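You operate a simulated robot arm through the tools that you are given. There is no shell and no other tool.

The job below is to be done with a simulated two-armed robot. You get a single attempt, and the scene is never put back.

Task
Pick up the binder from the robot bench with one hand, pass it to the other hand and put it on the top of the station four control box.

It is judged by the outcome, as a careful person would: the job done as asked, and still so three seconds after it is handed in. It fails if anything else is knocked over, pushed out of place, dropped, spilled or broken.

Robot
Two 7-joint arms with two-finger parallel grippers on one trunk, on a base that moves. Base frame: it is fixed to the floor where the robot stands at the start and does not move with it; the origin is under the middle of the robot, x ahead of it, y to its left, z up. Lengths are in m, angles in degrees, forces in N, time in s.
The left shoulder is at the start at [0.071, 0.156, 1.005], the right one opposite. Each reaches about 1.231 m from its shoulder. Places, roughly: binder [1, 3.25, 1]; top of the station four control box [-4, 2.8, 1.6]. Payload 3.91 kg a hand.
The tool frame of a hand sits at the grasp point between the pads (the TCP): z along the fingers, y along the line on which they close. The tips reach 0.03 m beyond it. The gripper opens to 0.11 m. The fingers are 0.02 m wide and 0.01 m thick; the gripper's body (0.048 by 0.112 m) begins 0.055 m behind the TCP.
Orientation is that of the tool frame in the base frame, as a unit quaternion [x, y, z, w]. With the fingers straight down and closing along the base's y, the tool's x points along the base's -x, its y along +y and its z along -z.

Tools
- The arms move only by the tool apply_moves. It takes "left_commands", "right_commands" or both (then of equal length, played together; a hand with none holds still); each is one flat list of numbers, 7 for each row, row after row: the shift along the tool's x, y, z in units of 300 mm (1.0 is 300 mm), then the turn, a rotation vector about the tool's x, y, z in units of 45 degrees (1.0 is 45 degrees), then the finger opening in mm, from 0 to 110. In form: [tx, ty, tz, rx, ry, rz, grip, tx, ty, tz, rx, ry, rz, grip, ...]. A call has 1 to 20 rows; each row is the pose to reach, as a shift and turn from the pose commanded when the call began, along the tool's axes at that moment. A call with a number of a shift or a turn outside -1 to 1 is refused whole. A row lasts 0.2 s, in which the tool goes at most 0.05 m and 8.6 degrees; a call with a longer step from one row to the next is refused whole, and so is a gripper value outside its range. Where a pose cannot be reached the arm comes as near as it can. A force on the tool above 40 N (or 10 N above the force at the start of the call, whichever is more), or a blocked arm, ends the call early, and 0.2 s more pass. The fingers move at their own pace (about 0.108 m/s each) and stop on an object; they squeeze with about 21 N. The grip force told is the motor's: it shows also when the fingers shut on nothing. Time passes only in rows, and 0.2 s behind the last, so rows that repeat a pose let the fingers close. The reply holds the time, the measured pose of the TCP, the force on the tool along the base axes, the opening and the grip force, in the units named above and with some noise, with the torque about the TCP (base axes, N m) and any sound that the robot's microphone picked up.
- Cameras (640 x 400 px; columns grow to the right, rows downward): "scene" is now at [0.1436, 0.0011, 1.2513]; the picture's right is [-0.01, -1.00, 0.00], its down [-0.38, 0.00, -0.93] and it looks along [0.93, -0.01, -0.38] (base axes); focal length 270 px, centre (320, 200). "left" rides on the left gripper at [0.072, -0.017, -0.103] in its tool frame; the picture's right is [0.23, 0.97, 0.00], its down [-0.76, 0.18, -0.62] and it looks along [-0.61, 0.14, 0.78] (tool axes); focal length 222 px, centre (320, 200). "right" rides on the right gripper at [0.072, 0.017, -0.103] in its tool frame; the picture's right is [-0.23, 0.97, 0.00], its down [-0.76, -0.18, -0.62] and it looks along [-0.61, -0.14, 0.78] (tool axes); focal length 222 px, centre (320, 200). There is no depth. A picture from a camera that has moved, and an enlarged one, comes with that camera's place and axes in the base frame and with its lens.
- snapshot(camera): a new picture of that camera. No time passes.
- move_column(by): slides the trunk up (or, below 0, down) by that many m; the arms and the scene camera ride with it, the base frame stays. It gives what a move gives, with no picture.
- steer(legs): drives the robot by 1 to 6 legs, each [ahead, left, turn to the left] in m, m and degrees, along the robot's own axes; the way and the turn of a leg run together, so that a leg with both is an arc; at most 1.5 m and 180 degrees a leg. The arms and the cameras ride along, it lands a little off, and it stops where it bumps. It gives what a move gives.
- turn_head(pan, tilt): turns the head with the scene camera to pan (to the left, within 86 degrees either way) and tilt (down, from -29 to 69), counted from straight ahead of the robot. It gives what a move gives.
- zoom(camera, box): a new picture of the part [left, top, right, bottom] of that camera's present view, enlarged. No time passes.
- finish_job(): hands the job in; it is judged then, once.

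Nothing tells you exact positions but the pictures and the camera data. Unless the task says otherwise, let go and move clear before handing in.

The tools are called after "Emit:" as a command line: name --argument value ..., lists and objects as JSON in quotes. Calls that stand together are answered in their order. apply_moves: Moves the arms, as the interface text tells. Its arguments: {"type":"object","properties":{"left_commands":{"type":"array"},"right_commands":{"type":"array"}},"required":[]} The other tools are called the same way: move_column (by) moves the trunk up or down; steer (legs) drives the base; turn_head (pan, tilt) turns the head that bears the scene camera; snapshot (camera) takes a picture; zoom (camera, box) takes an enlarged picture of a part of a camera's view; finish_job () hands the job in.

At the start:

```text
time: 0.0
left_position: [0.8074, 0.3874, 1.1532]
left_orientation: [0.001, 1.0, 0.0, -0.001]
left_contact_force: [-0.3, 0.8, -0.5]
left_moment: [-0.03, 0.05, -0.02]
left_grip_width: 0.1099
left_grasp_force: 0.1
right_position: [0.7546, -0.3583, 1.1085]
right_orientation: [0.0, 1.0, -0.001, 0.0]
right_contact_force: [-0.1, 0.2, 0.0]
right_moment: [-0.01, 0.03, -0.01]
right_grip_width: 0.11
right_grasp_force: 0.1
trunk travel left (down, up): [-0.45, 0.49]
robot x, y, heading: [-0.0015, 0.0034, -0.0]
head pan, tilt (commanded): [-0.3, 22.3]
```

scene: 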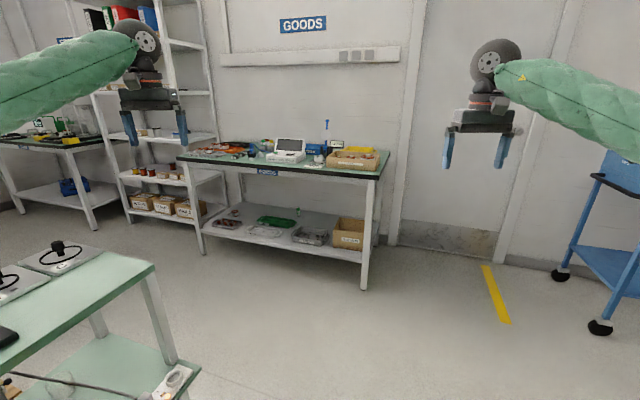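
right: 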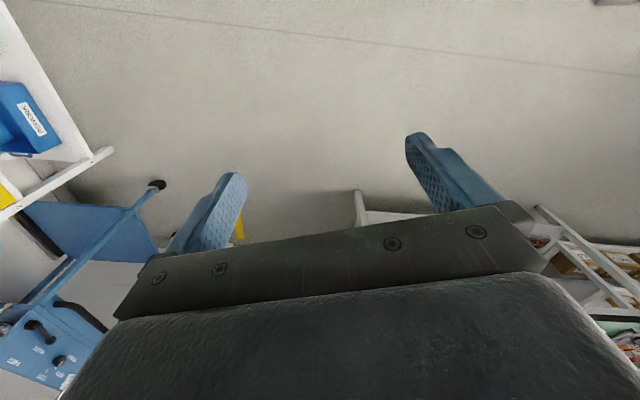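
left: 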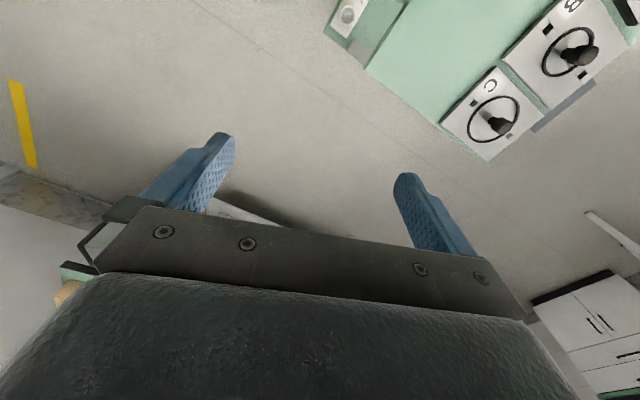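

I see a workshop: a goods table ahead, a green bench with test stations to my left-front, shelving further away. The binder should be off to my left at about [1, 3.25, 1], so I will look around with the head first.

Emit:
turn_head --pan 70 --tilt 10

Emit:
snapshot --camera "scene"

```text
time: 1.4
left_position: [0.8076, 0.3861, 1.1531]
left_orientation: [-0.001, 1.0, 0.0, 0.0]
left_contact_force: [-0.2, -0.8, 0.0]
left_moment: [-0.01, -0.02, -0.02]
left_grip_width: 0.11
left_grasp_force: 0.1
right_position: [0.7544, -0.3572, 1.1102]
right_orientation: [0.0, 1.0, 0.0, 0.0]
right_contact_force: [0.3, 0.2, 0.5]
right_moment: [0.02, -0.03, 0.03]
right_grip_width: 0.11
right_grasp_force: 0.0
trunk travel left (down, up): [-0.45, 0.49]
robot x, y, heading: [0.0011, -0.0008, -0.1]
head pan, tilt (commanded): [70.0, 10.0]
```

```text
taken
camera scene: at [0.0827, 0.0889, 1.2712], right [0.94, -0.34, 0.0], down [-0.06, -0.16, -0.98], along [0.34, 0.93, -0.17], focal length 270 px, centre (320, 200)
```

scene: 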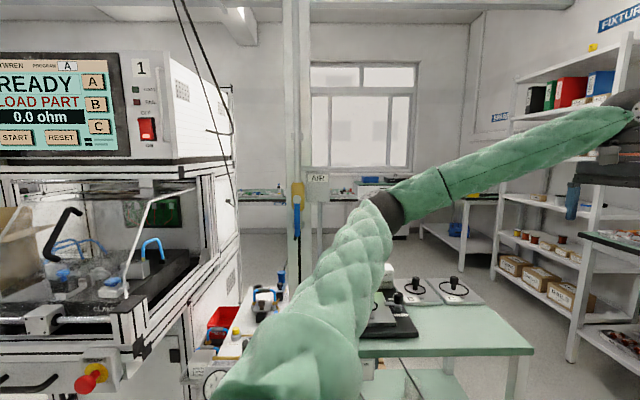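

I see station one close on my left, a pillar with an AIR sign, and a bench under the window behind it, about where the binder should be. I'll zoom in there and look other ways as well.

Emit:
zoom --camera "scene" --box '[220, 140, 420, 265]'

Emit:
zoom --camera "scene" --box '[340, 200, 640, 400]'

Emit:
turn_head --pan 86 --tilt 25

Emit:
snapshot --camera "scene"

Emit:
turn_head --pan -70 --tilt 20

Emit:
snapshot --camera "scene"

Emit:
turn_head --pan 30 --tilt 25

Emit:
snapshot --camera "scene"

```text
3.20 times, centred on (320, 202) of scene
camera zoom: at [0.0827, 0.0889, 1.2712], right [0.94, -0.34, 0.0], down [-0.06, -0.16, -0.98], along [0.34, 0.93, -0.17], focal length 865 px, centre (320, 192)
```

zoom: 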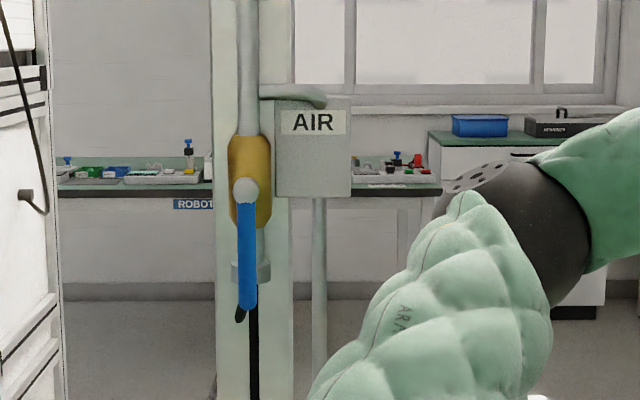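

```text
2.00 times, centred on (490, 300) of scene
camera zoom: at [0.0827, 0.0889, 1.2712], right [0.94, -0.34, 0.0], down [-0.06, -0.16, -0.98], along [0.34, 0.93, -0.17], focal length 541 px, centre (-20, 0)
```

zoom: 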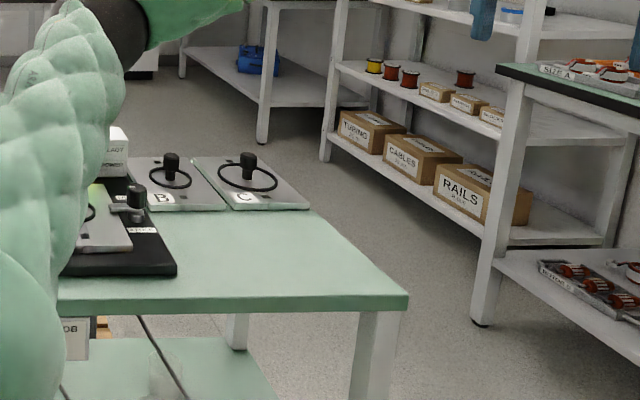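

```text
time: 2.2
left_position: [0.8081, 0.3855, 1.1522]
left_orientation: [0.001, 1.0, 0.0, -0.001]
left_contact_force: [-0.9, -0.1, 0.3]
left_moment: [-0.02, -0.01, -0.01]
left_grip_width: 0.1099
left_grasp_force: 0.0
right_position: [0.7556, -0.3577, 1.1095]
right_orientation: [0.0, 1.0, 0.0, 0.0]
right_contact_force: [0.7, 0.5, 0.0]
right_moment: [0.02, -0.01, 0.02]
right_grip_width: 0.11
right_grasp_force: 0.1
trunk travel left (down, up): [-0.45, 0.49]
robot x, y, heading: [0.0003, -0.0002, 0.1]
head pan, tilt (commanded): [85.9, 25.0]
```

```text
taken
camera scene: at [0.0574, 0.0935, 1.247], right [1.0, -0.07, 0.0], down [-0.03, -0.42, -0.91], along [0.06, 0.9, -0.42], focal length 270 px, centre (320, 200)
```

scene: 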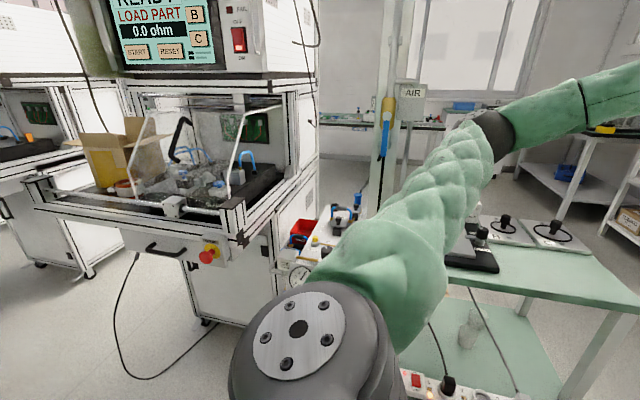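

```text
time: 4.6
left_position: [0.8072, 0.3881, 1.1533]
left_orientation: [-0.001, 1.0, 0.0, 0.0]
left_contact_force: [-0.9, 0.5, -0.4]
left_moment: [0.02, -0.03, 0.01]
left_grip_width: 0.11
left_grasp_force: 0.0
right_position: [0.7543, -0.3572, 1.1098]
right_orientation: [0.0, 1.0, 0.0, 0.001]
right_contact_force: [0.8, -1.5, -0.3]
right_moment: [0.02, 0.0, 0.02]
right_grip_width: 0.1101
right_grasp_force: 0.1
trunk travel left (down, up): [-0.45, 0.49]
robot x, y, heading: [0.0032, -0.0019, 0.0]
head pan, tilt (commanded): [-70.0, 20.0]
```

```text
taken
camera scene: at [0.0827, -0.0859, 1.255], right [-0.94, -0.34, 0.0], down [-0.12, 0.32, -0.94], along [0.32, -0.88, -0.34], focal length 270 px, centre (320, 200)
```

scene: 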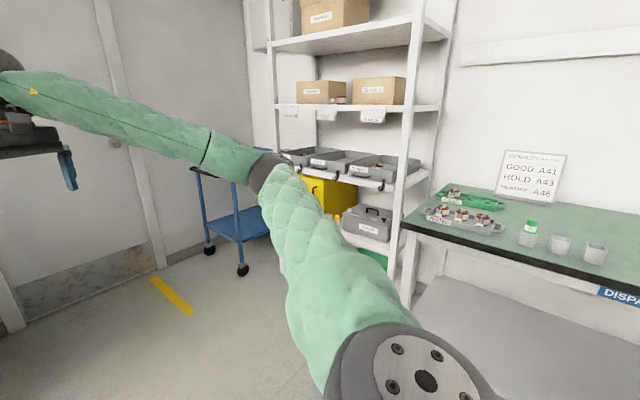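

```text
time: 6.4
left_position: [0.8083, 0.3868, 1.1521]
left_orientation: [0.0, 1.0, 0.0, 0.0]
left_contact_force: [0.1, 0.5, -0.7]
left_moment: [0.04, 0.02, -0.02]
left_grip_width: 0.11
left_grasp_force: 0.0
right_position: [0.7533, -0.3575, 1.1091]
right_orientation: [0.0, 1.0, 0.0, 0.001]
right_contact_force: [0.1, 0.3, -0.1]
right_moment: [0.02, -0.02, -0.02]
right_grip_width: 0.1099
right_grasp_force: 0.0
trunk travel left (down, up): [-0.45, 0.49]
robot x, y, heading: [0.0044, -0.0007, -0.2]
head pan, tilt (commanded): [30.0, 25.0]
```

```text
taken
camera scene: at [0.1307, 0.0476, 1.2469], right [0.5, -0.87, 0.0], down [-0.37, -0.21, -0.91], along [0.78, 0.45, -0.42], focal length 270 px, centre (320, 200)
```

scene: 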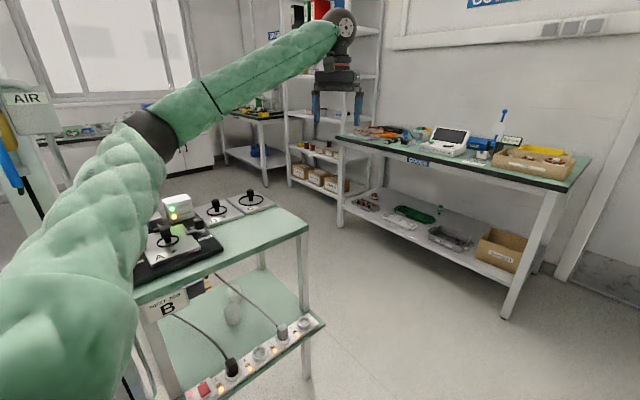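

The room seems turned about 20° from my frame: stations in a row to the left, the green bench corner near (0.86, 0.51), the goods table about 1 m past it, and the ROBOT bench hidden behind the pillar. I'll check my own base's footprint and the surroundings before driving.

Emit:
turn_head --pan 0 --tilt 69

Emit:
snapshot --camera "scene"

Emit:
turn_head --pan 86 --tilt 60

Emit:
snapshot --camera "scene"

Emit:
turn_head --pan -86 --tilt 40

Emit:
snapshot --camera "scene"

```text
time: 7.5
left_position: [0.8069, 0.3859, 1.1537]
left_orientation: [0.0, 1.0, 0.0, 0.0]
left_contact_force: [0.2, -0.8, -0.1]
left_moment: [0.04, 0.03, 0.0]
left_grip_width: 0.1102
left_grasp_force: 0.0
right_position: [0.7542, -0.3574, 1.1102]
right_orientation: [0.0, 1.0, 0.0, 0.0]
right_contact_force: [-0.5, 0.3, -0.5]
right_moment: [0.02, -0.03, 0.02]
right_grip_width: 0.1101
right_grasp_force: 0.1
trunk travel left (down, up): [-0.45, 0.49]
robot x, y, heading: [-0.0047, -0.0037, 0.0]
head pan, tilt (commanded): [0.0, 68.8]
```

```text
taken
camera scene: at [0.1068, 0.0016, 1.1875], right [0.0, -1.0, 0.0], down [-0.93, 0.0, -0.36], along [0.36, 0.0, -0.93], focal length 270 px, centre (320, 200)
```

scene: 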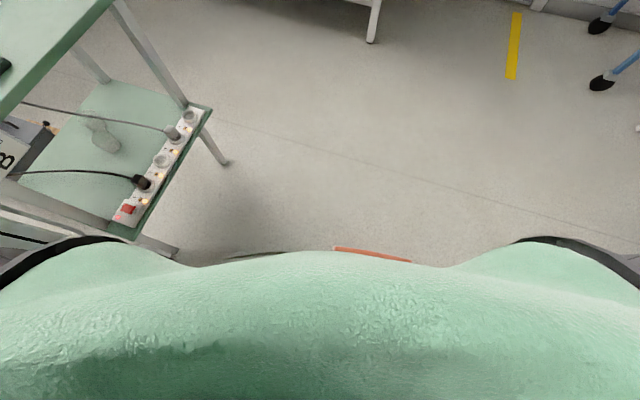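

```text
time: 9.1
left_position: [0.8077, 0.3871, 1.1523]
left_orientation: [0.0, 1.0, -0.001, 0.0]
left_contact_force: [-0.6, 0.4, -0.5]
left_moment: [0.01, 0.03, -0.02]
left_grip_width: 0.1101
left_grasp_force: 0.0
right_position: [0.7545, -0.3573, 1.1104]
right_orientation: [0.0, 1.0, 0.0, -0.001]
right_contact_force: [-0.1, -1.3, 0.9]
right_moment: [0.01, 0.01, -0.02]
right_grip_width: 0.1101
right_grasp_force: 0.1
trunk travel left (down, up): [-0.45, 0.49]
robot x, y, heading: [0.0013, 0.0007, -0.1]
head pan, tilt (commanded): [85.9, 60.0]
```

```text
taken
camera scene: at [0.0556, 0.0681, 1.1968], right [1.0, -0.07, 0.0], down [-0.06, -0.86, -0.5], along [0.04, 0.5, -0.87], focal length 270 px, centre (320, 200)
```

scene: 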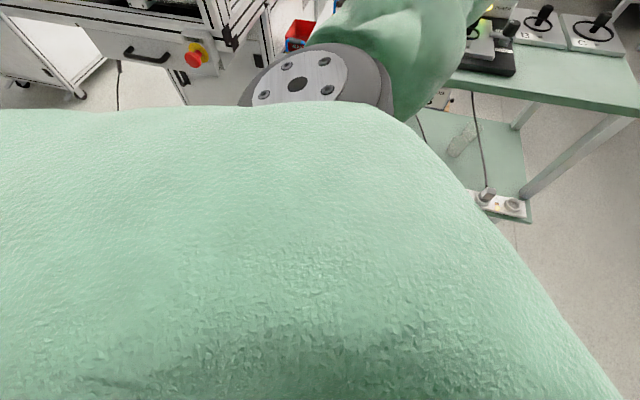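

```text
time: 11.7
left_position: [0.8081, 0.3866, 1.1535]
left_orientation: [0.0, 1.0, 0.0, 0.001]
left_contact_force: [0.4, -1.2, 0.6]
left_moment: [-0.02, -0.03, 0.0]
left_grip_width: 0.1097
left_grasp_force: 0.0
right_position: [0.7536, -0.3573, 1.109]
right_orientation: [0.0, 1.0, 0.0, 0.0]
right_contact_force: [-0.2, 0.0, 0.0]
right_moment: [0.0, 0.0, -0.02]
right_grip_width: 0.11
right_grasp_force: 0.1
trunk travel left (down, up): [-0.45, 0.49]
robot x, y, heading: [-0.001, 0.001, -0.1]
head pan, tilt (commanded): [-85.9, 40.0]
```

```text
taken
camera scene: at [0.0569, -0.0832, 1.2236], right [-1.0, -0.07, 0.0], down [-0.05, 0.64, -0.77], along [0.05, -0.76, -0.64], focal length 270 px, centre (320, 200)
```

scene: 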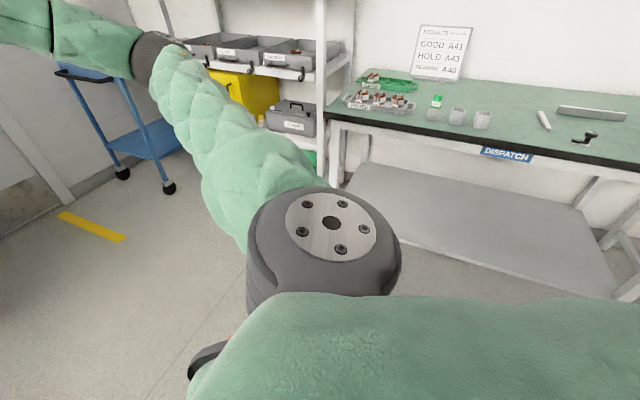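

My base's front edge is at about x = 0.27, and the arms stick out to about 0.8 m. I will draw both hands back toward the body before driving round the green bench.

Emit:
apply_moves --left_commands '[0.125, -0.03, 0, 0, 0, 0, 110, 0.25, -0.06, 0, 0, 0, 0, 110, 0.375, -0.09, 0, 0, 0, 0, 110, 0.5, -0.12, 0, 0, 0, 0, 110, 0.625, -0.15, 0, 0, 0, 0, 110, 0.75, -0.18, 0, 0, 0, 0, 110, 0.875, -0.21, 0, 0, 0, 0, 110, 1.0, -0.24, 0, 0, 0, 0, 110]' --right_commands '[0.105, 0.025, -0.02, 0, 0, 0, 110, 0.21, 0.05, -0.04, 0, 0, 0, 110, 0.315, 0.075, -0.06, 0, 0, 0, 110, 0.42, 0.1, -0.08, 0, 0, 0, 110, 0.525, 0.125, -0.1, 0, 0, 0, 110, 0.63, 0.15, -0.12, 0, 0, 0, 110, 0.735, 0.175, -0.14, 0, 0, 0, 110, 0.84, 0.2, -0.15, 0, 0, 0, 110]'

Emit:
turn_head --pan 60 --tilt 20

Emit:
snapshot --camera "scene"

Emit:
turn_head --pan 0 --tilt 35

Emit:
snapshot --camera "scene"

```text
time: 13.7
left_position: [0.5354, 0.2927, 1.1527]
left_orientation: [0.038, 0.999, 0.003, -0.001]
left_contact_force: [-0.4, -0.3, 0.1]
left_moment: [0.04, 0.0, 0.01]
left_grip_width: 0.1102
left_grasp_force: 0.1
right_position: [0.4873, -0.3133, 1.1534]
right_orientation: [0.034, 0.999, 0.001, 0.0]
right_contact_force: [-0.4, 0.0, -0.7]
right_moment: [-0.03, -0.02, 0.01]
right_grip_width: 0.1101
right_grasp_force: 0.1
trunk travel left (down, up): [-0.45, 0.49]
robot x, y, heading: [0.0061, 0.0194, -3.8]
head pan, tilt (commanded): [-85.9, 40.0]
stopped in row 8 (left hand): the arm was blocked; the commanded pose is now the measured one
```

```text
time: 16.0
left_position: [0.5365, 0.2941, 1.1526]
left_orientation: [0.035, 0.999, 0.001, -0.002]
left_contact_force: [0.2, 0.1, 0.1]
left_moment: [0.0, 0.01, -0.01]
left_grip_width: 0.1102
left_grasp_force: 0.1
right_position: [0.4904, -0.3154, 1.1525]
right_orientation: [0.034, 0.999, 0.003, -0.003]
right_contact_force: [-0.6, 0.1, 1.1]
right_moment: [0.0, 0.01, 0.01]
right_grip_width: 0.1097
right_grasp_force: 0.0
trunk travel left (down, up): [-0.45, 0.49]
robot x, y, heading: [0.0053, 0.0203, -3.8]
head pan, tilt (commanded): [60.0, 20.0]
```

```text
taken
camera scene: at [0.1141, 0.09, 1.2548], right [0.83, -0.56, -0.01], down [-0.2, -0.28, -0.94], along [0.52, 0.78, -0.34], focal length 270 px, centre (320, 200)
```

scene: 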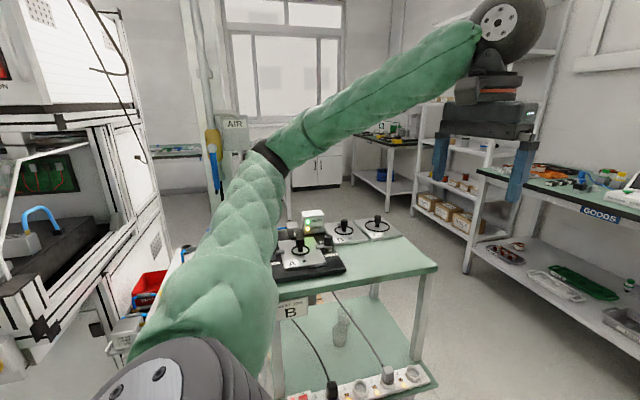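

```text
time: 17.3
left_position: [0.5365, 0.2944, 1.1525]
left_orientation: [0.036, 0.999, 0.001, -0.002]
left_contact_force: [0.0, 0.4, 0.4]
left_moment: [-0.01, 0.02, -0.03]
left_grip_width: 0.1099
left_grasp_force: 0.1
right_position: [0.4905, -0.3154, 1.1523]
right_orientation: [0.033, 0.999, 0.002, -0.003]
right_contact_force: [-0.3, 0.5, -0.7]
right_moment: [-0.03, -0.03, 0.01]
right_grip_width: 0.11
right_grasp_force: 0.1
trunk travel left (down, up): [-0.45, 0.49]
robot x, y, heading: [0.0116, 0.0166, -4.0]
head pan, tilt (commanded): [0.0, 35.0]
```

```text
taken
camera scene: at [0.15, 0.0069, 1.2304], right [-0.07, -1.0, 0.0], down [-0.58, 0.04, -0.82], along [0.81, -0.05, -0.58], focal length 270 px, centre (320, 200)
```

scene: 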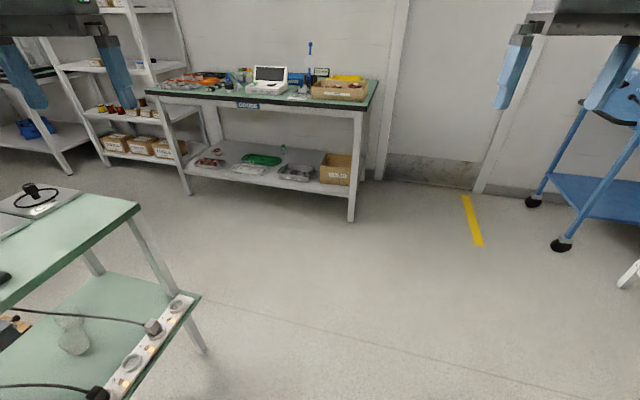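

The left arm was reported blocked and my base was nudged about 4° clockwise, so something on the left side may be touching the elbow. I'll look to the left carefully before moving anything.

Emit:
turn_head --pan 86 --tilt 30

Emit:
snapshot --camera "scene"

Emit:
snapshot --camera "left"

Emit:
snapshot --camera "right"

Emit:
turn_head --pan -80 --tilt 30

Emit:
snapshot --camera "scene"

```text
time: 18.9
left_position: [0.5362, 0.2955, 1.1516]
left_orientation: [0.034, 0.999, 0.001, -0.004]
left_contact_force: [0.1, -0.1, 0.8]
left_moment: [-0.01, 0.01, -0.02]
left_grip_width: 0.1098
left_grasp_force: 0.0
right_position: [0.4893, -0.3167, 1.1514]
right_orientation: [0.033, 0.999, 0.002, -0.003]
right_contact_force: [0.0, 0.0, 0.5]
right_moment: [-0.02, -0.02, -0.02]
right_grip_width: 0.1102
right_grasp_force: 0.2
trunk travel left (down, up): [-0.45, 0.49]
robot x, y, heading: [0.0066, 0.0205, -3.6]
head pan, tilt (commanded): [85.9, 30.0]
```

```text
taken
camera scene: at [0.0748, 0.1022, 1.2388], right [0.99, -0.14, -0.01], down [-0.07, -0.49, -0.87], along [0.12, 0.86, -0.5], focal length 270 px, centre (320, 200)
```

scene: 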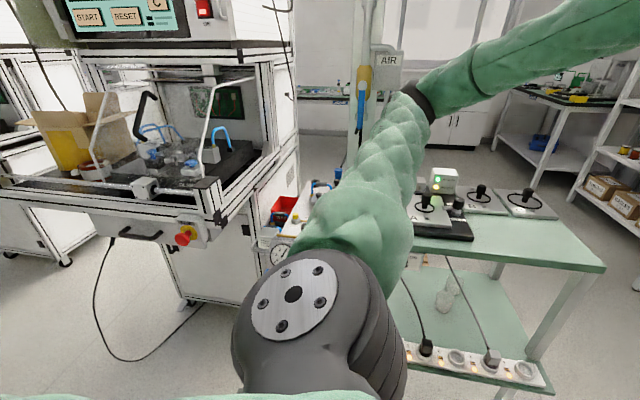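

```text
taken
camera left: at [0.4635, 0.2814, 1.255], right [-0.16, 0.99, 0.01], down [0.78, 0.12, 0.62], along [0.61, 0.1, -0.78], focal length 222 px, centre (320, 200)
```

left: 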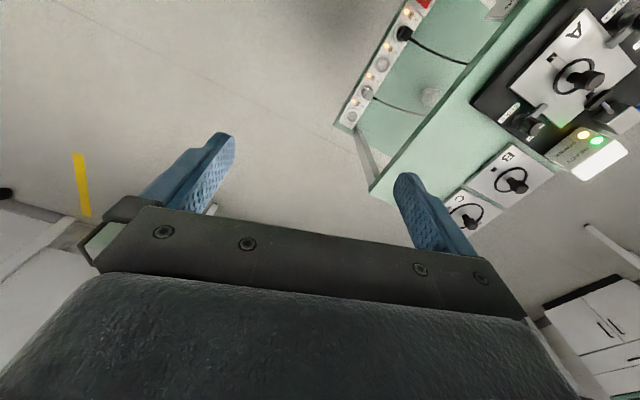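

```text
taken
camera right: at [0.4204, -0.2937, 1.2564], right [0.29, 0.96, 0.0], down [0.75, -0.23, 0.62], along [0.59, -0.18, -0.79], focal length 222 px, centre (320, 200)
```

right: 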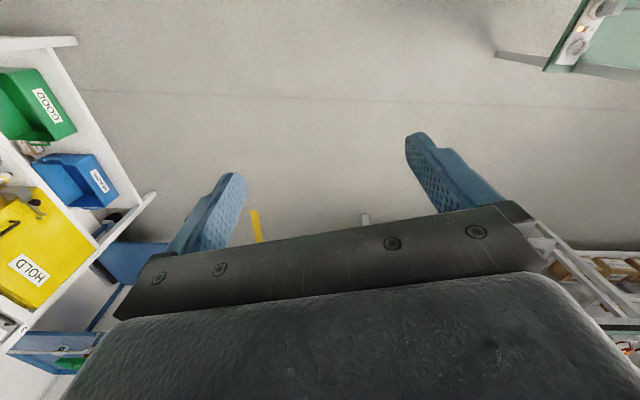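

```text
time: 21.4
left_position: [0.5379, 0.2937, 1.1527]
left_orientation: [0.036, 0.999, 0.001, -0.002]
left_contact_force: [0.7, 0.4, 0.1]
left_moment: [-0.02, 0.01, 0.0]
left_grip_width: 0.1099
left_grasp_force: 0.0
right_position: [0.4906, -0.3146, 1.152]
right_orientation: [0.033, 0.999, 0.002, -0.003]
right_contact_force: [0.0, 0.6, -1.1]
right_moment: [-0.02, -0.05, -0.02]
right_grip_width: 0.1099
right_grasp_force: 0.1
trunk travel left (down, up): [-0.45, 0.49]
robot x, y, heading: [0.0051, 0.019, -3.6]
head pan, tilt (commanded): [-80.0, 30.0]
```

```text
taken
camera scene: at [0.0723, -0.0773, 1.2383], right [-0.99, -0.11, 0.01], down [-0.06, 0.5, -0.86], along [0.09, -0.86, -0.5], focal length 270 px, centre (320, 200)
```

scene: 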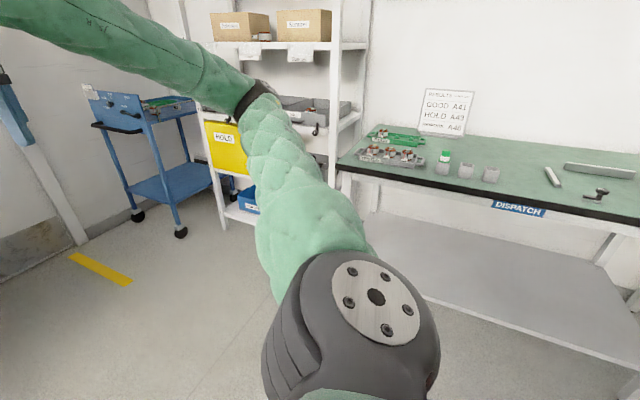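

Nothing around station one looks disturbed, and both hands are now drawn in. I'll drive to the open floor to the right front, turn to face the aisle between the green bench and the goods table, and look again.

Emit:
steer --legs '[[0.92, -0.6, 0], [0, 0, 73.7]]'

Emit:
turn_head --pan 0 --tilt 25

Emit:
snapshot --camera "scene"

```text
time: 22.1
left_position: [0.5335, 0.2941, 1.1527]
left_orientation: [0.039, 0.999, 0.001, -0.001]
left_contact_force: [0.0, -0.4, 0.8]
left_moment: [0.01, -0.02, 0.0]
left_grip_width: 0.1099
left_grasp_force: 0.0
right_position: [0.4863, -0.3151, 1.1541]
right_orientation: [0.034, 0.999, 0.001, 0.0]
right_contact_force: [-0.7, -0.5, 0.4]
right_moment: [-0.03, -0.04, 0.0]
right_grip_width: 0.1099
right_grasp_force: 0.1
trunk travel left (down, up): [-0.45, 0.49]
robot x, y, heading: [0.0079, 0.0167, -3.9]
head pan, tilt (commanded): [-80.0, 30.0]
stopped in leg 1: the robot was blocked; the commanded pose is now the measured one
```

```text
time: 23.7
left_position: [0.5351, 0.2935, 1.153]
left_orientation: [0.038, 0.999, 0.002, -0.001]
left_contact_force: [0.1, 0.1, -0.7]
left_moment: [-0.04, 0.01, -0.01]
left_grip_width: 0.11
left_grasp_force: 0.1
right_position: [0.4888, -0.3156, 1.1539]
right_orientation: [0.034, 0.999, 0.0, -0.001]
right_contact_force: [0.7, 0.9, -0.2]
right_moment: [0.01, -0.03, 0.01]
right_grip_width: 0.11
right_grasp_force: 0.3
trunk travel left (down, up): [-0.45, 0.49]
robot x, y, heading: [0.0081, 0.0153, -3.8]
head pan, tilt (commanded): [0.0, 25.0]
```

```text
taken
camera scene: at [0.1523, 0.0075, 1.2466], right [-0.07, -1.0, 0.0], down [-0.42, 0.03, -0.91], along [0.9, -0.06, -0.43], focal length 270 px, centre (320, 200)
```

scene: 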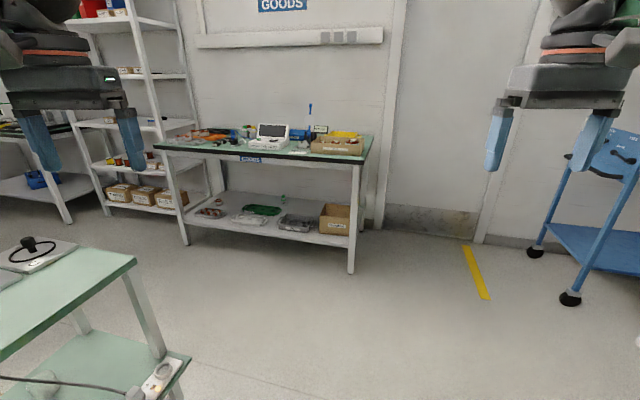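

The base did not move at all, so something is holding it; the likely cause is left over from the blocked arm move. I'll ease the left hand forward again a little and watch whether the base comes free.

Emit:
apply_moves --left_commands '[-0.08, 0, 0, 0, 0, 0, 110, -0.16, 0, 0, 0, 0, 0, 110, -0.25, 0, 0, 0, 0, 0, 110, -0.33, 0, 0, 0, 0, 0, 110]'

Emit:
turn_head --pan 60 --tilt 50

Emit:
snapshot --camera "scene"

Emit:
turn_head --pan -60 --tilt 55

Emit:
snapshot --camera "scene"

```text
time: 24.7
left_position: [0.6318, 0.2885, 1.153]
left_orientation: [0.037, 0.999, 0.002, 0.001]
left_contact_force: [0.3, 0.1, -0.1]
left_moment: [0.04, 0.01, -0.03]
left_grip_width: 0.1099
left_grasp_force: 0.0
right_position: [0.486, -0.3134, 1.1554]
right_orientation: [0.034, 0.999, 0.0, -0.001]
right_contact_force: [-0.2, 0.1, 0.3]
right_moment: [0.03, -0.01, 0.0]
right_grip_width: 0.1099
right_grasp_force: 0.0
trunk travel left (down, up): [-0.45, 0.49]
robot x, y, heading: [0.0069, 0.0168, -4.0]
head pan, tilt (commanded): [0.0, 25.0]
```

```text
time: 26.0
left_position: [0.6316, 0.2887, 1.1531]
left_orientation: [0.037, 0.999, 0.001, 0.0]
left_contact_force: [-0.5, 0.0, 0.1]
left_moment: [0.02, 0.02, 0.01]
left_grip_width: 0.1101
left_grasp_force: 0.0
right_position: [0.486, -0.3128, 1.1551]
right_orientation: [0.034, 0.999, 0.0, 0.0]
right_contact_force: [0.7, -0.2, -0.7]
right_moment: [-0.01, -0.01, 0.02]
right_grip_width: 0.11
right_grasp_force: 0.1
trunk travel left (down, up): [-0.45, 0.49]
robot x, y, heading: [0.0059, 0.0137, -3.8]
head pan, tilt (commanded): [60.0, 50.0]
```

```text
taken
camera scene: at [0.1008, 0.0793, 1.2094], right [0.83, -0.56, 0.0], down [-0.43, -0.64, -0.64], along [0.36, 0.53, -0.77], focal length 270 px, centre (320, 200)
```

scene: 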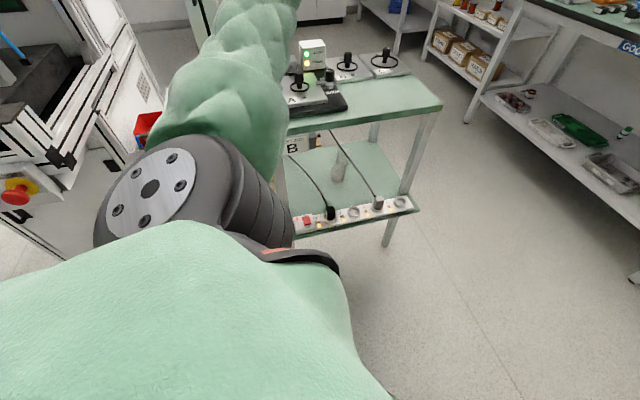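

```text
time: 28.0
left_position: [0.6329, 0.288, 1.1526]
left_orientation: [0.037, 0.999, 0.002, 0.001]
left_contact_force: [-0.9, 0.4, -0.1]
left_moment: [0.01, -0.01, -0.02]
left_grip_width: 0.11
left_grasp_force: 0.0
right_position: [0.4858, -0.3132, 1.1553]
right_orientation: [0.034, 0.999, 0.0, 0.0]
right_contact_force: [0.4, -0.7, -0.4]
right_moment: [-0.01, -0.03, -0.02]
right_grip_width: 0.1099
right_grasp_force: 0.1
trunk travel left (down, up): [-0.45, 0.49]
robot x, y, heading: [0.0046, 0.0165, -4.1]
head pan, tilt (commanded): [-60.0, 55.0]
```

```text
taken
camera scene: at [0.0896, -0.0493, 1.2029], right [-0.9, -0.44, 0.0], down [-0.36, 0.74, -0.57], along [0.25, -0.51, -0.82], focal length 270 px, centre (320, 200)
```

scene: 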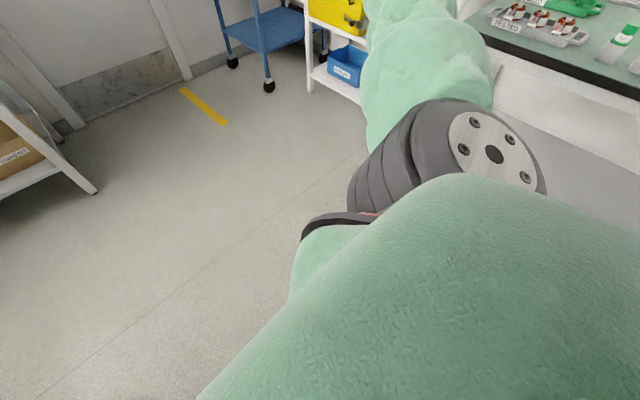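

The base still holds its place with no visible contact from here. I'll try a small drive to the right, away from the green bench and station one, to see whether it is free.

Emit:
steer --legs '[[0, -0.1, 0]]'

```text
time: 29.1
left_position: [0.6263, 0.1877, 1.1525]
left_orientation: [0.036, 0.999, 0.002, -0.001]
left_contact_force: [-0.2, 0.1, 0.6]
left_moment: [0.03, 0.03, 0.02]
left_grip_width: 0.1098
left_grasp_force: 0.2
right_position: [0.479, -0.4145, 1.1554]
right_orientation: [0.034, 0.999, 0.0, 0.0]
right_contact_force: [-0.3, -0.6, -0.2]
right_moment: [-0.01, 0.02, 0.03]
right_grip_width: 0.1101
right_grasp_force: 0.0
trunk travel left (down, up): [-0.45, 0.49]
robot x, y, heading: [0.0025, -0.0796, -3.9]
head pan, tilt (commanded): [-60.0, 55.0]
```

It moved freely this time. I'll carry on with the drive to the right and then ahead into the open floor.

Emit:
steer --legs '[[0, -0.3, 0], [0.85, -0.12, 0]]'

Emit:
turn_head --pan 75 --tilt 25

Emit:
snapshot --camera "scene"

```text
time: 35.4
left_position: [1.4691, -0.2815, 1.1523]
left_orientation: [0.038, 0.999, 0.001, 0.0]
left_contact_force: [0.0, -0.3, -0.5]
left_moment: [-0.01, 0.02, 0.01]
left_grip_width: 0.1098
left_grasp_force: 0.0
right_position: [1.3211, -0.8818, 1.1537]
right_orientation: [0.035, 0.999, 0.0, -0.001]
right_contact_force: [0.2, -0.1, 0.3]
right_moment: [-0.01, 0.02, -0.01]
right_grip_width: 0.1102
right_grasp_force: 0.0
trunk travel left (down, up): [-0.45, 0.49]
robot x, y, heading: [0.8399, -0.5525, -3.9]
head pan, tilt (commanded): [-60.0, 55.0]
```

```text
time: 37.5
left_position: [1.4694, -0.2824, 1.1537]
left_orientation: [0.039, 0.999, 0.001, 0.0]
left_contact_force: [-0.5, 0.3, 0.3]
left_moment: [-0.01, 0.03, -0.01]
left_grip_width: 0.1101
left_grasp_force: 0.0
right_position: [1.3219, -0.8815, 1.156]
right_orientation: [0.035, 0.999, 0.0, 0.0]
right_contact_force: [-0.5, 1.2, -0.5]
right_moment: [-0.04, 0.03, -0.01]
right_grip_width: 0.1099
right_grasp_force: 0.0
trunk travel left (down, up): [-0.45, 0.49]
robot x, y, heading: [0.8418, -0.5532, -3.9]
head pan, tilt (commanded): [75.0, 25.0]
```

```text
taken
camera scene: at [0.9233, -0.4657, 1.2469], right [0.95, -0.33, 0.0], down [-0.14, -0.4, -0.91], along [0.3, 0.86, -0.42], focal length 270 px, centre (320, 200)
```

scene: 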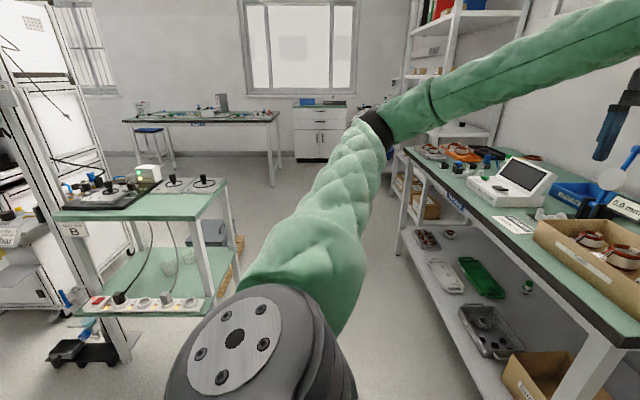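

Now I see the ROBOT bench under the window, with a tall grey item on it at its right part. I'll zoom in there and on the aisle.

Emit:
zoom --camera "scene" --box '[110, 70, 300, 190]'

Emit:
zoom --camera "scene" --box '[0, 120, 240, 370]'

```text
3.33 times, centred on (205, 130) of scene
camera zoom: at [0.9233, -0.4657, 1.2469], right [0.95, -0.33, 0.0], down [-0.14, -0.4, -0.91], along [0.3, 0.86, -0.42], focal length 901 px, centre (703, 433)
```

zoom: 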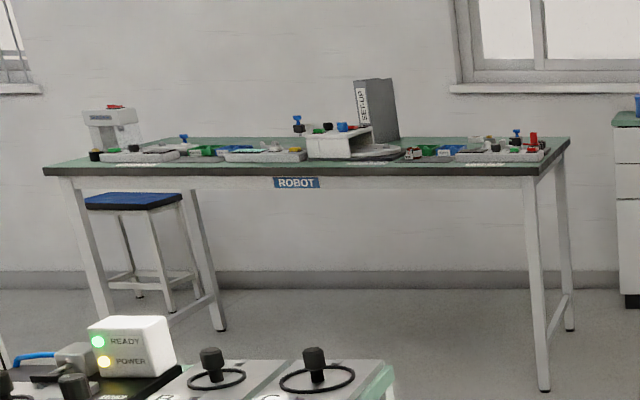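

```text
1.60 times, centred on (120, 245) of scene
camera zoom: at [0.9233, -0.4657, 1.2469], right [0.95, -0.33, 0.0], down [-0.14, -0.4, -0.91], along [0.3, 0.86, -0.42], focal length 432 px, centre (640, 128)
```

zoom: 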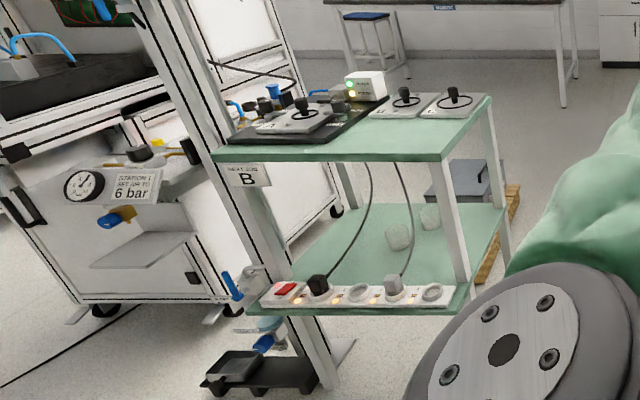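

The binder labelled SET-UP stands upright on the ROBOT bench at about (0.95, 3.25), behind a white stand, on a top at about z = 0.82. I'll raise the trunk for clearance, turn to face the window and drive up the aisle between the green bench and the goods table.

Emit:
move_column --by 0.12

Emit:
steer --legs '[[0, 0, 73.9], [0.6, -0.06, 0]]'

Emit:
turn_head --pan 0 --tilt 30

Emit:
snapshot --camera "scene"

```text
time: 39.0
left_position: [1.4677, -0.2815, 1.2725]
left_orientation: [0.038, 0.999, 0.001, 0.0]
left_contact_force: [-0.1, -0.3, -0.8]
left_moment: [0.01, 0.0, 0.0]
left_grip_width: 0.1097
left_grasp_force: 0.0
right_position: [1.3211, -0.8818, 1.2752]
right_orientation: [0.035, 0.999, 0.0, 0.0]
right_contact_force: [-0.6, 0.5, 0.1]
right_moment: [0.0, -0.01, 0.0]
right_grip_width: 0.1101
right_grasp_force: 0.1
trunk travel left (down, up): [-0.57, 0.37]
robot x, y, heading: [0.8432, -0.5554, -3.8]
head pan, tilt (commanded): [75.0, 25.0]
```

```text
time: 45.5
left_position: [1.0548, 0.6576, 1.2732]
left_orientation: [-0.557, 0.83, 0.0, -0.002]
left_contact_force: [0.0, 0.3, -0.1]
left_moment: [-0.03, 0.04, 0.0]
left_grip_width: 0.1103
left_grasp_force: 0.2
right_position: [1.5819, 0.3321, 1.2751]
right_orientation: [-0.56, 0.829, -0.001, 0.001]
right_contact_force: [-0.9, 0.1, -0.3]
right_moment: [0.02, -0.03, -0.01]
right_grip_width: 0.1099
right_grasp_force: 0.0
trunk travel left (down, up): [-0.57, 0.37]
robot x, y, heading: [1.1177, -0.0224, 68.1]
head pan, tilt (commanded): [75.0, 25.0]
```

```text
time: 47.0
left_position: [1.0544, 0.6569, 1.2731]
left_orientation: [-0.557, 0.831, 0.0, 0.0]
left_contact_force: [-0.1, 0.7, 0.7]
left_moment: [0.03, -0.01, -0.01]
left_grip_width: 0.1101
left_grasp_force: 0.2
right_position: [1.5815, 0.3311, 1.2762]
right_orientation: [-0.559, 0.829, -0.001, 0.0]
right_contact_force: [-0.3, -0.8, 0.6]
right_moment: [-0.05, 0.0, 0.01]
right_grip_width: 0.1098
right_grasp_force: 0.0
trunk travel left (down, up): [-0.57, 0.37]
robot x, y, heading: [1.1194, -0.0227, 67.7]
head pan, tilt (commanded): [0.0, 30.0]
```

```text
taken
camera scene: at [1.1721, 0.1105, 1.3589], right [0.93, -0.37, 0.0], down [-0.19, -0.46, -0.87], along [0.32, 0.8, -0.5], focal length 270 px, centre (320, 200)
```

scene: 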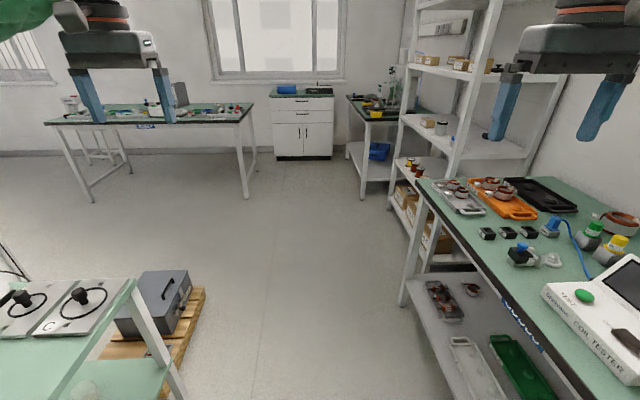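

The aisle ahead is clear, with the pallet staying left of u = 0.4 and the goods table to my right. I'll drive up past the pallet, squaring up with the room as I go.

Emit:
steer --legs '[[1.0, 0.04, 2.3], [0.9, 0, 0]]'

Emit:
turn_head --pan 50 --tilt 25

Emit:
snapshot --camera "scene"

Emit:
turn_head --pan 86 --tilt 20

Emit:
snapshot --camera "scene"

```text
time: 53.5
left_position: [1.4482, 1.7021, 1.2768]
left_orientation: [-0.536, 0.844, 0.006, 0.001]
left_contact_force: [0.4, 0.5, -0.6]
left_moment: [-0.06, 0.04, 0.01]
left_grip_width: 0.1098
left_grasp_force: 0.0
right_position: [1.9553, 1.3528, 1.2735]
right_orientation: [-0.543, 0.84, -0.001, 0.0]
right_contact_force: [-1.9, 0.5, 1.0]
right_moment: [-0.05, -0.16, 0.0]
right_grip_width: 0.11
right_grasp_force: 0.0
trunk travel left (down, up): [-0.57, 0.37]
robot x, y, heading: [1.4729, 1.026, 65.1]
head pan, tilt (commanded): [0.0, 30.0]
stopped in leg 2: the robot was blocked; the commanded pose is now the measured one
```

```text
time: 54.6
left_position: [1.477, 1.6746, 1.2892]
left_orientation: [-0.531, 0.847, 0.017, 0.0]
left_contact_force: [0.6, -0.3, -0.4]
left_moment: [0.0, 0.01, 0.0]
left_grip_width: 0.1098
left_grasp_force: 0.1
right_position: [1.9865, 1.3165, 1.2681]
right_orientation: [-0.531, 0.847, 0.014, -0.004]
right_contact_force: [0.4, -0.4, 0.3]
right_moment: [-0.02, 0.0, 0.02]
right_grip_width: 0.1099
right_grasp_force: 0.0
trunk travel left (down, up): [-0.57, 0.37]
robot x, y, heading: [1.479, 1.0228, 64.2]
head pan, tilt (commanded): [50.0, 25.0]
```

```text
taken
camera scene: at [1.4611, 1.1374, 1.3679], right [0.91, 0.41, 0.0], down [0.17, -0.37, -0.91], along [-0.37, 0.83, -0.41], focal length 270 px, centre (320, 200)
```

scene: 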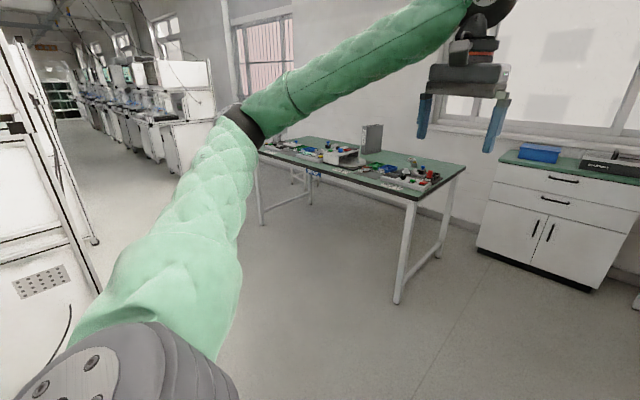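

```text
time: 55.7
left_position: [1.4775, 1.6781, 1.2892]
left_orientation: [-0.532, 0.847, 0.017, 0.001]
left_contact_force: [-0.2, 0.0, -0.6]
left_moment: [0.03, -0.05, -0.01]
left_grip_width: 0.11
left_grasp_force: 0.0
right_position: [1.9847, 1.3175, 1.2688]
right_orientation: [-0.532, 0.847, 0.014, -0.003]
right_contact_force: [-0.6, -0.3, -0.4]
right_moment: [-0.01, -0.03, -0.03]
right_grip_width: 0.1099
right_grasp_force: 0.1
trunk travel left (down, up): [-0.57, 0.37]
robot x, y, heading: [1.477, 1.0196, 64.3]
head pan, tilt (commanded): [85.9, 20.0]
```

```text
taken
camera scene: at [1.4183, 1.0999, 1.3762], right [0.5, 0.87, 0.01], down [0.3, -0.16, -0.94], along [-0.82, 0.47, -0.33], focal length 270 px, centre (320, 200)
```

scene: 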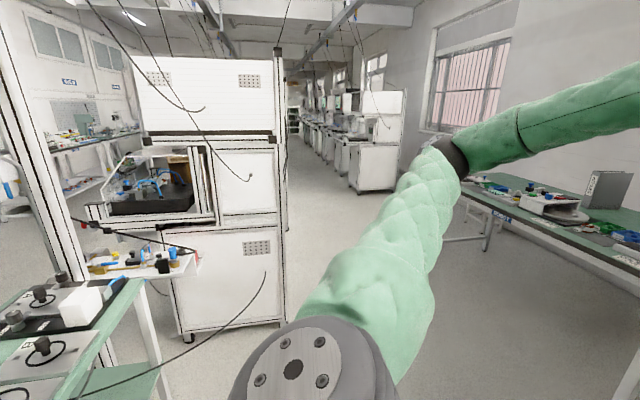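

The drive stopped early and my base was turned a few degrees clockwise, so my right elbow or base probably met something on the right. I'll look at that side.

Emit:
turn_head --pan -60 --tilt 25

Emit:
snapshot --camera "scene"

Emit:
turn_head --pan -86 --tilt 50

Emit:
snapshot --camera "scene"

Emit:
snapshot --camera "right"

```text
time: 58.0
left_position: [1.4783, 1.6765, 1.2893]
left_orientation: [-0.531, 0.847, 0.016, -0.001]
left_contact_force: [-1.0, 0.2, -0.3]
left_moment: [-0.01, -0.01, -0.02]
left_grip_width: 0.1103
left_grasp_force: 0.0
right_position: [1.9847, 1.3176, 1.2688]
right_orientation: [-0.531, 0.847, 0.014, -0.003]
right_contact_force: [-0.2, -0.7, 0.0]
right_moment: [0.01, 0.01, 0.0]
right_grip_width: 0.1098
right_grasp_force: 0.1
trunk travel left (down, up): [-0.57, 0.37]
robot x, y, heading: [1.4739, 1.023, 64.5]
head pan, tilt (commanded): [-60.0, 25.0]
```

```text
taken
camera scene: at [1.591, 1.0611, 1.3674], right [0.08, -1.0, -0.01], down [-0.42, -0.02, -0.91], along [0.9, 0.07, -0.42], focal length 270 px, centre (320, 200)
```

scene: 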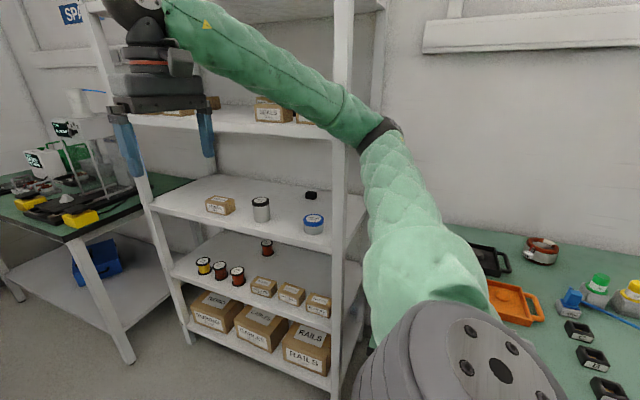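

```text
time: 58.9
left_position: [1.4789, 1.6776, 1.2892]
left_orientation: [-0.532, 0.847, 0.016, -0.001]
left_contact_force: [0.7, 0.7, -0.1]
left_moment: [0.01, 0.04, -0.01]
left_grip_width: 0.1097
left_grasp_force: 0.1
right_position: [1.9857, 1.317, 1.2677]
right_orientation: [-0.532, 0.847, 0.013, -0.003]
right_contact_force: [-0.3, 0.1, -0.8]
right_moment: [0.0, 0.0, -0.02]
right_grip_width: 0.11
right_grasp_force: 0.1
trunk travel left (down, up): [-0.57, 0.37]
robot x, y, heading: [1.475, 1.0272, 64.1]
head pan, tilt (commanded): [-85.9, 50.0]
```

```text
taken
camera scene: at [1.5706, 1.0263, 1.3296], right [-0.37, -0.93, -0.01], down [-0.71, 0.29, -0.64], along [0.6, -0.23, -0.77], focal length 270 px, centre (320, 200)
```

scene: 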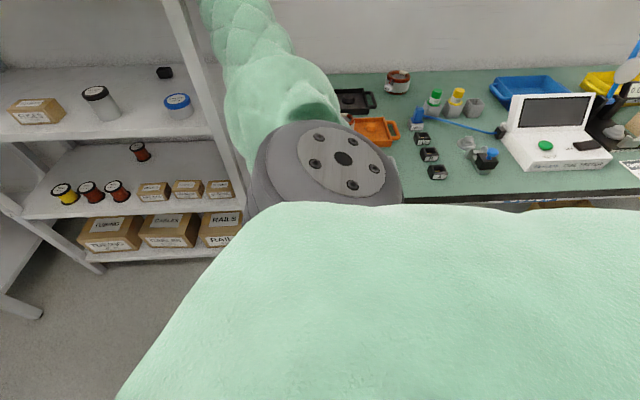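

```text
taken
camera right: at [1.9412, 1.2574, 1.3725], right [-0.78, 0.63, 0.03], down [0.5, 0.6, 0.62], along [0.38, 0.5, -0.78], focal length 222 px, centre (320, 200)
```

right: 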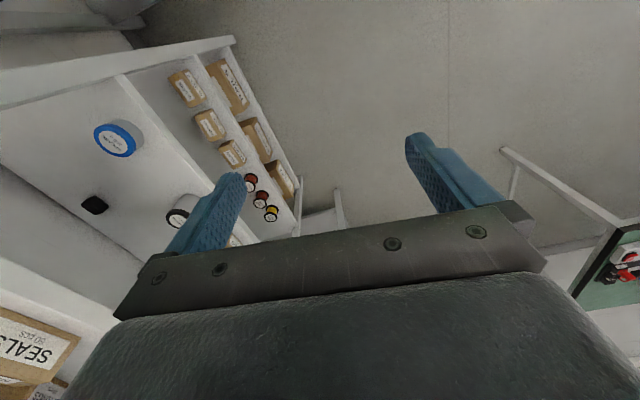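

My right elbow has met the near upright of the parts shelf; the shelf and its goods look undisturbed. I'll back straight off, shift left and then straighten up before going on.

Emit:
steer --legs '[[-0.15, 0, 0]]'

Emit:
turn_head --pan -60 --tilt 25

Emit:
snapshot --camera "scene"

```text
time: 60.2
left_position: [1.4093, 1.5608, 1.2806]
left_orientation: [-0.535, 0.845, 0.01, -0.002]
left_contact_force: [-0.7, -0.5, -0.3]
left_moment: [0.06, -0.02, 0.03]
left_grip_width: 0.1102
left_grasp_force: 0.0
right_position: [1.9169, 1.2073, 1.2657]
right_orientation: [-0.539, 0.842, 0.007, -0.005]
right_contact_force: [-1.2, 0.2, -0.6]
right_moment: [0.01, -0.03, -0.01]
right_grip_width: 0.1103
right_grasp_force: 0.0
trunk travel left (down, up): [-0.57, 0.37]
robot x, y, heading: [1.4143, 0.8958, 64.8]
head pan, tilt (commanded): [-85.9, 50.0]
```

```text
time: 61.1
left_position: [1.408, 1.5621, 1.2799]
left_orientation: [-0.535, 0.845, 0.01, -0.004]
left_contact_force: [0.8, -0.2, -0.4]
left_moment: [0.0, 0.0, -0.01]
left_grip_width: 0.1101
left_grasp_force: 0.1
right_position: [1.9166, 1.2108, 1.2659]
right_orientation: [-0.54, 0.842, 0.007, -0.006]
right_contact_force: [-0.3, 0.1, 1.0]
right_moment: [0.0, -0.03, 0.01]
right_grip_width: 0.1099
right_grasp_force: 0.0
trunk travel left (down, up): [-0.57, 0.37]
robot x, y, heading: [1.4153, 0.8937, 65.0]
head pan, tilt (commanded): [-60.0, 25.0]
```

```text
taken
camera scene: at [1.528, 0.9487, 1.3668], right [0.09, -1.0, 0.0], down [-0.42, -0.04, -0.91], along [0.9, 0.08, -0.42], focal length 270 px, centre (320, 200)
```

scene: 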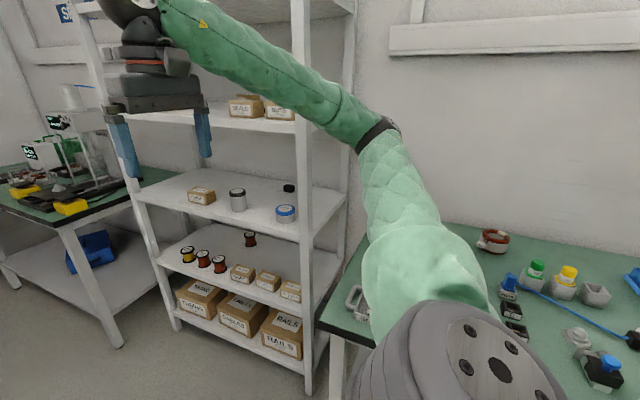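

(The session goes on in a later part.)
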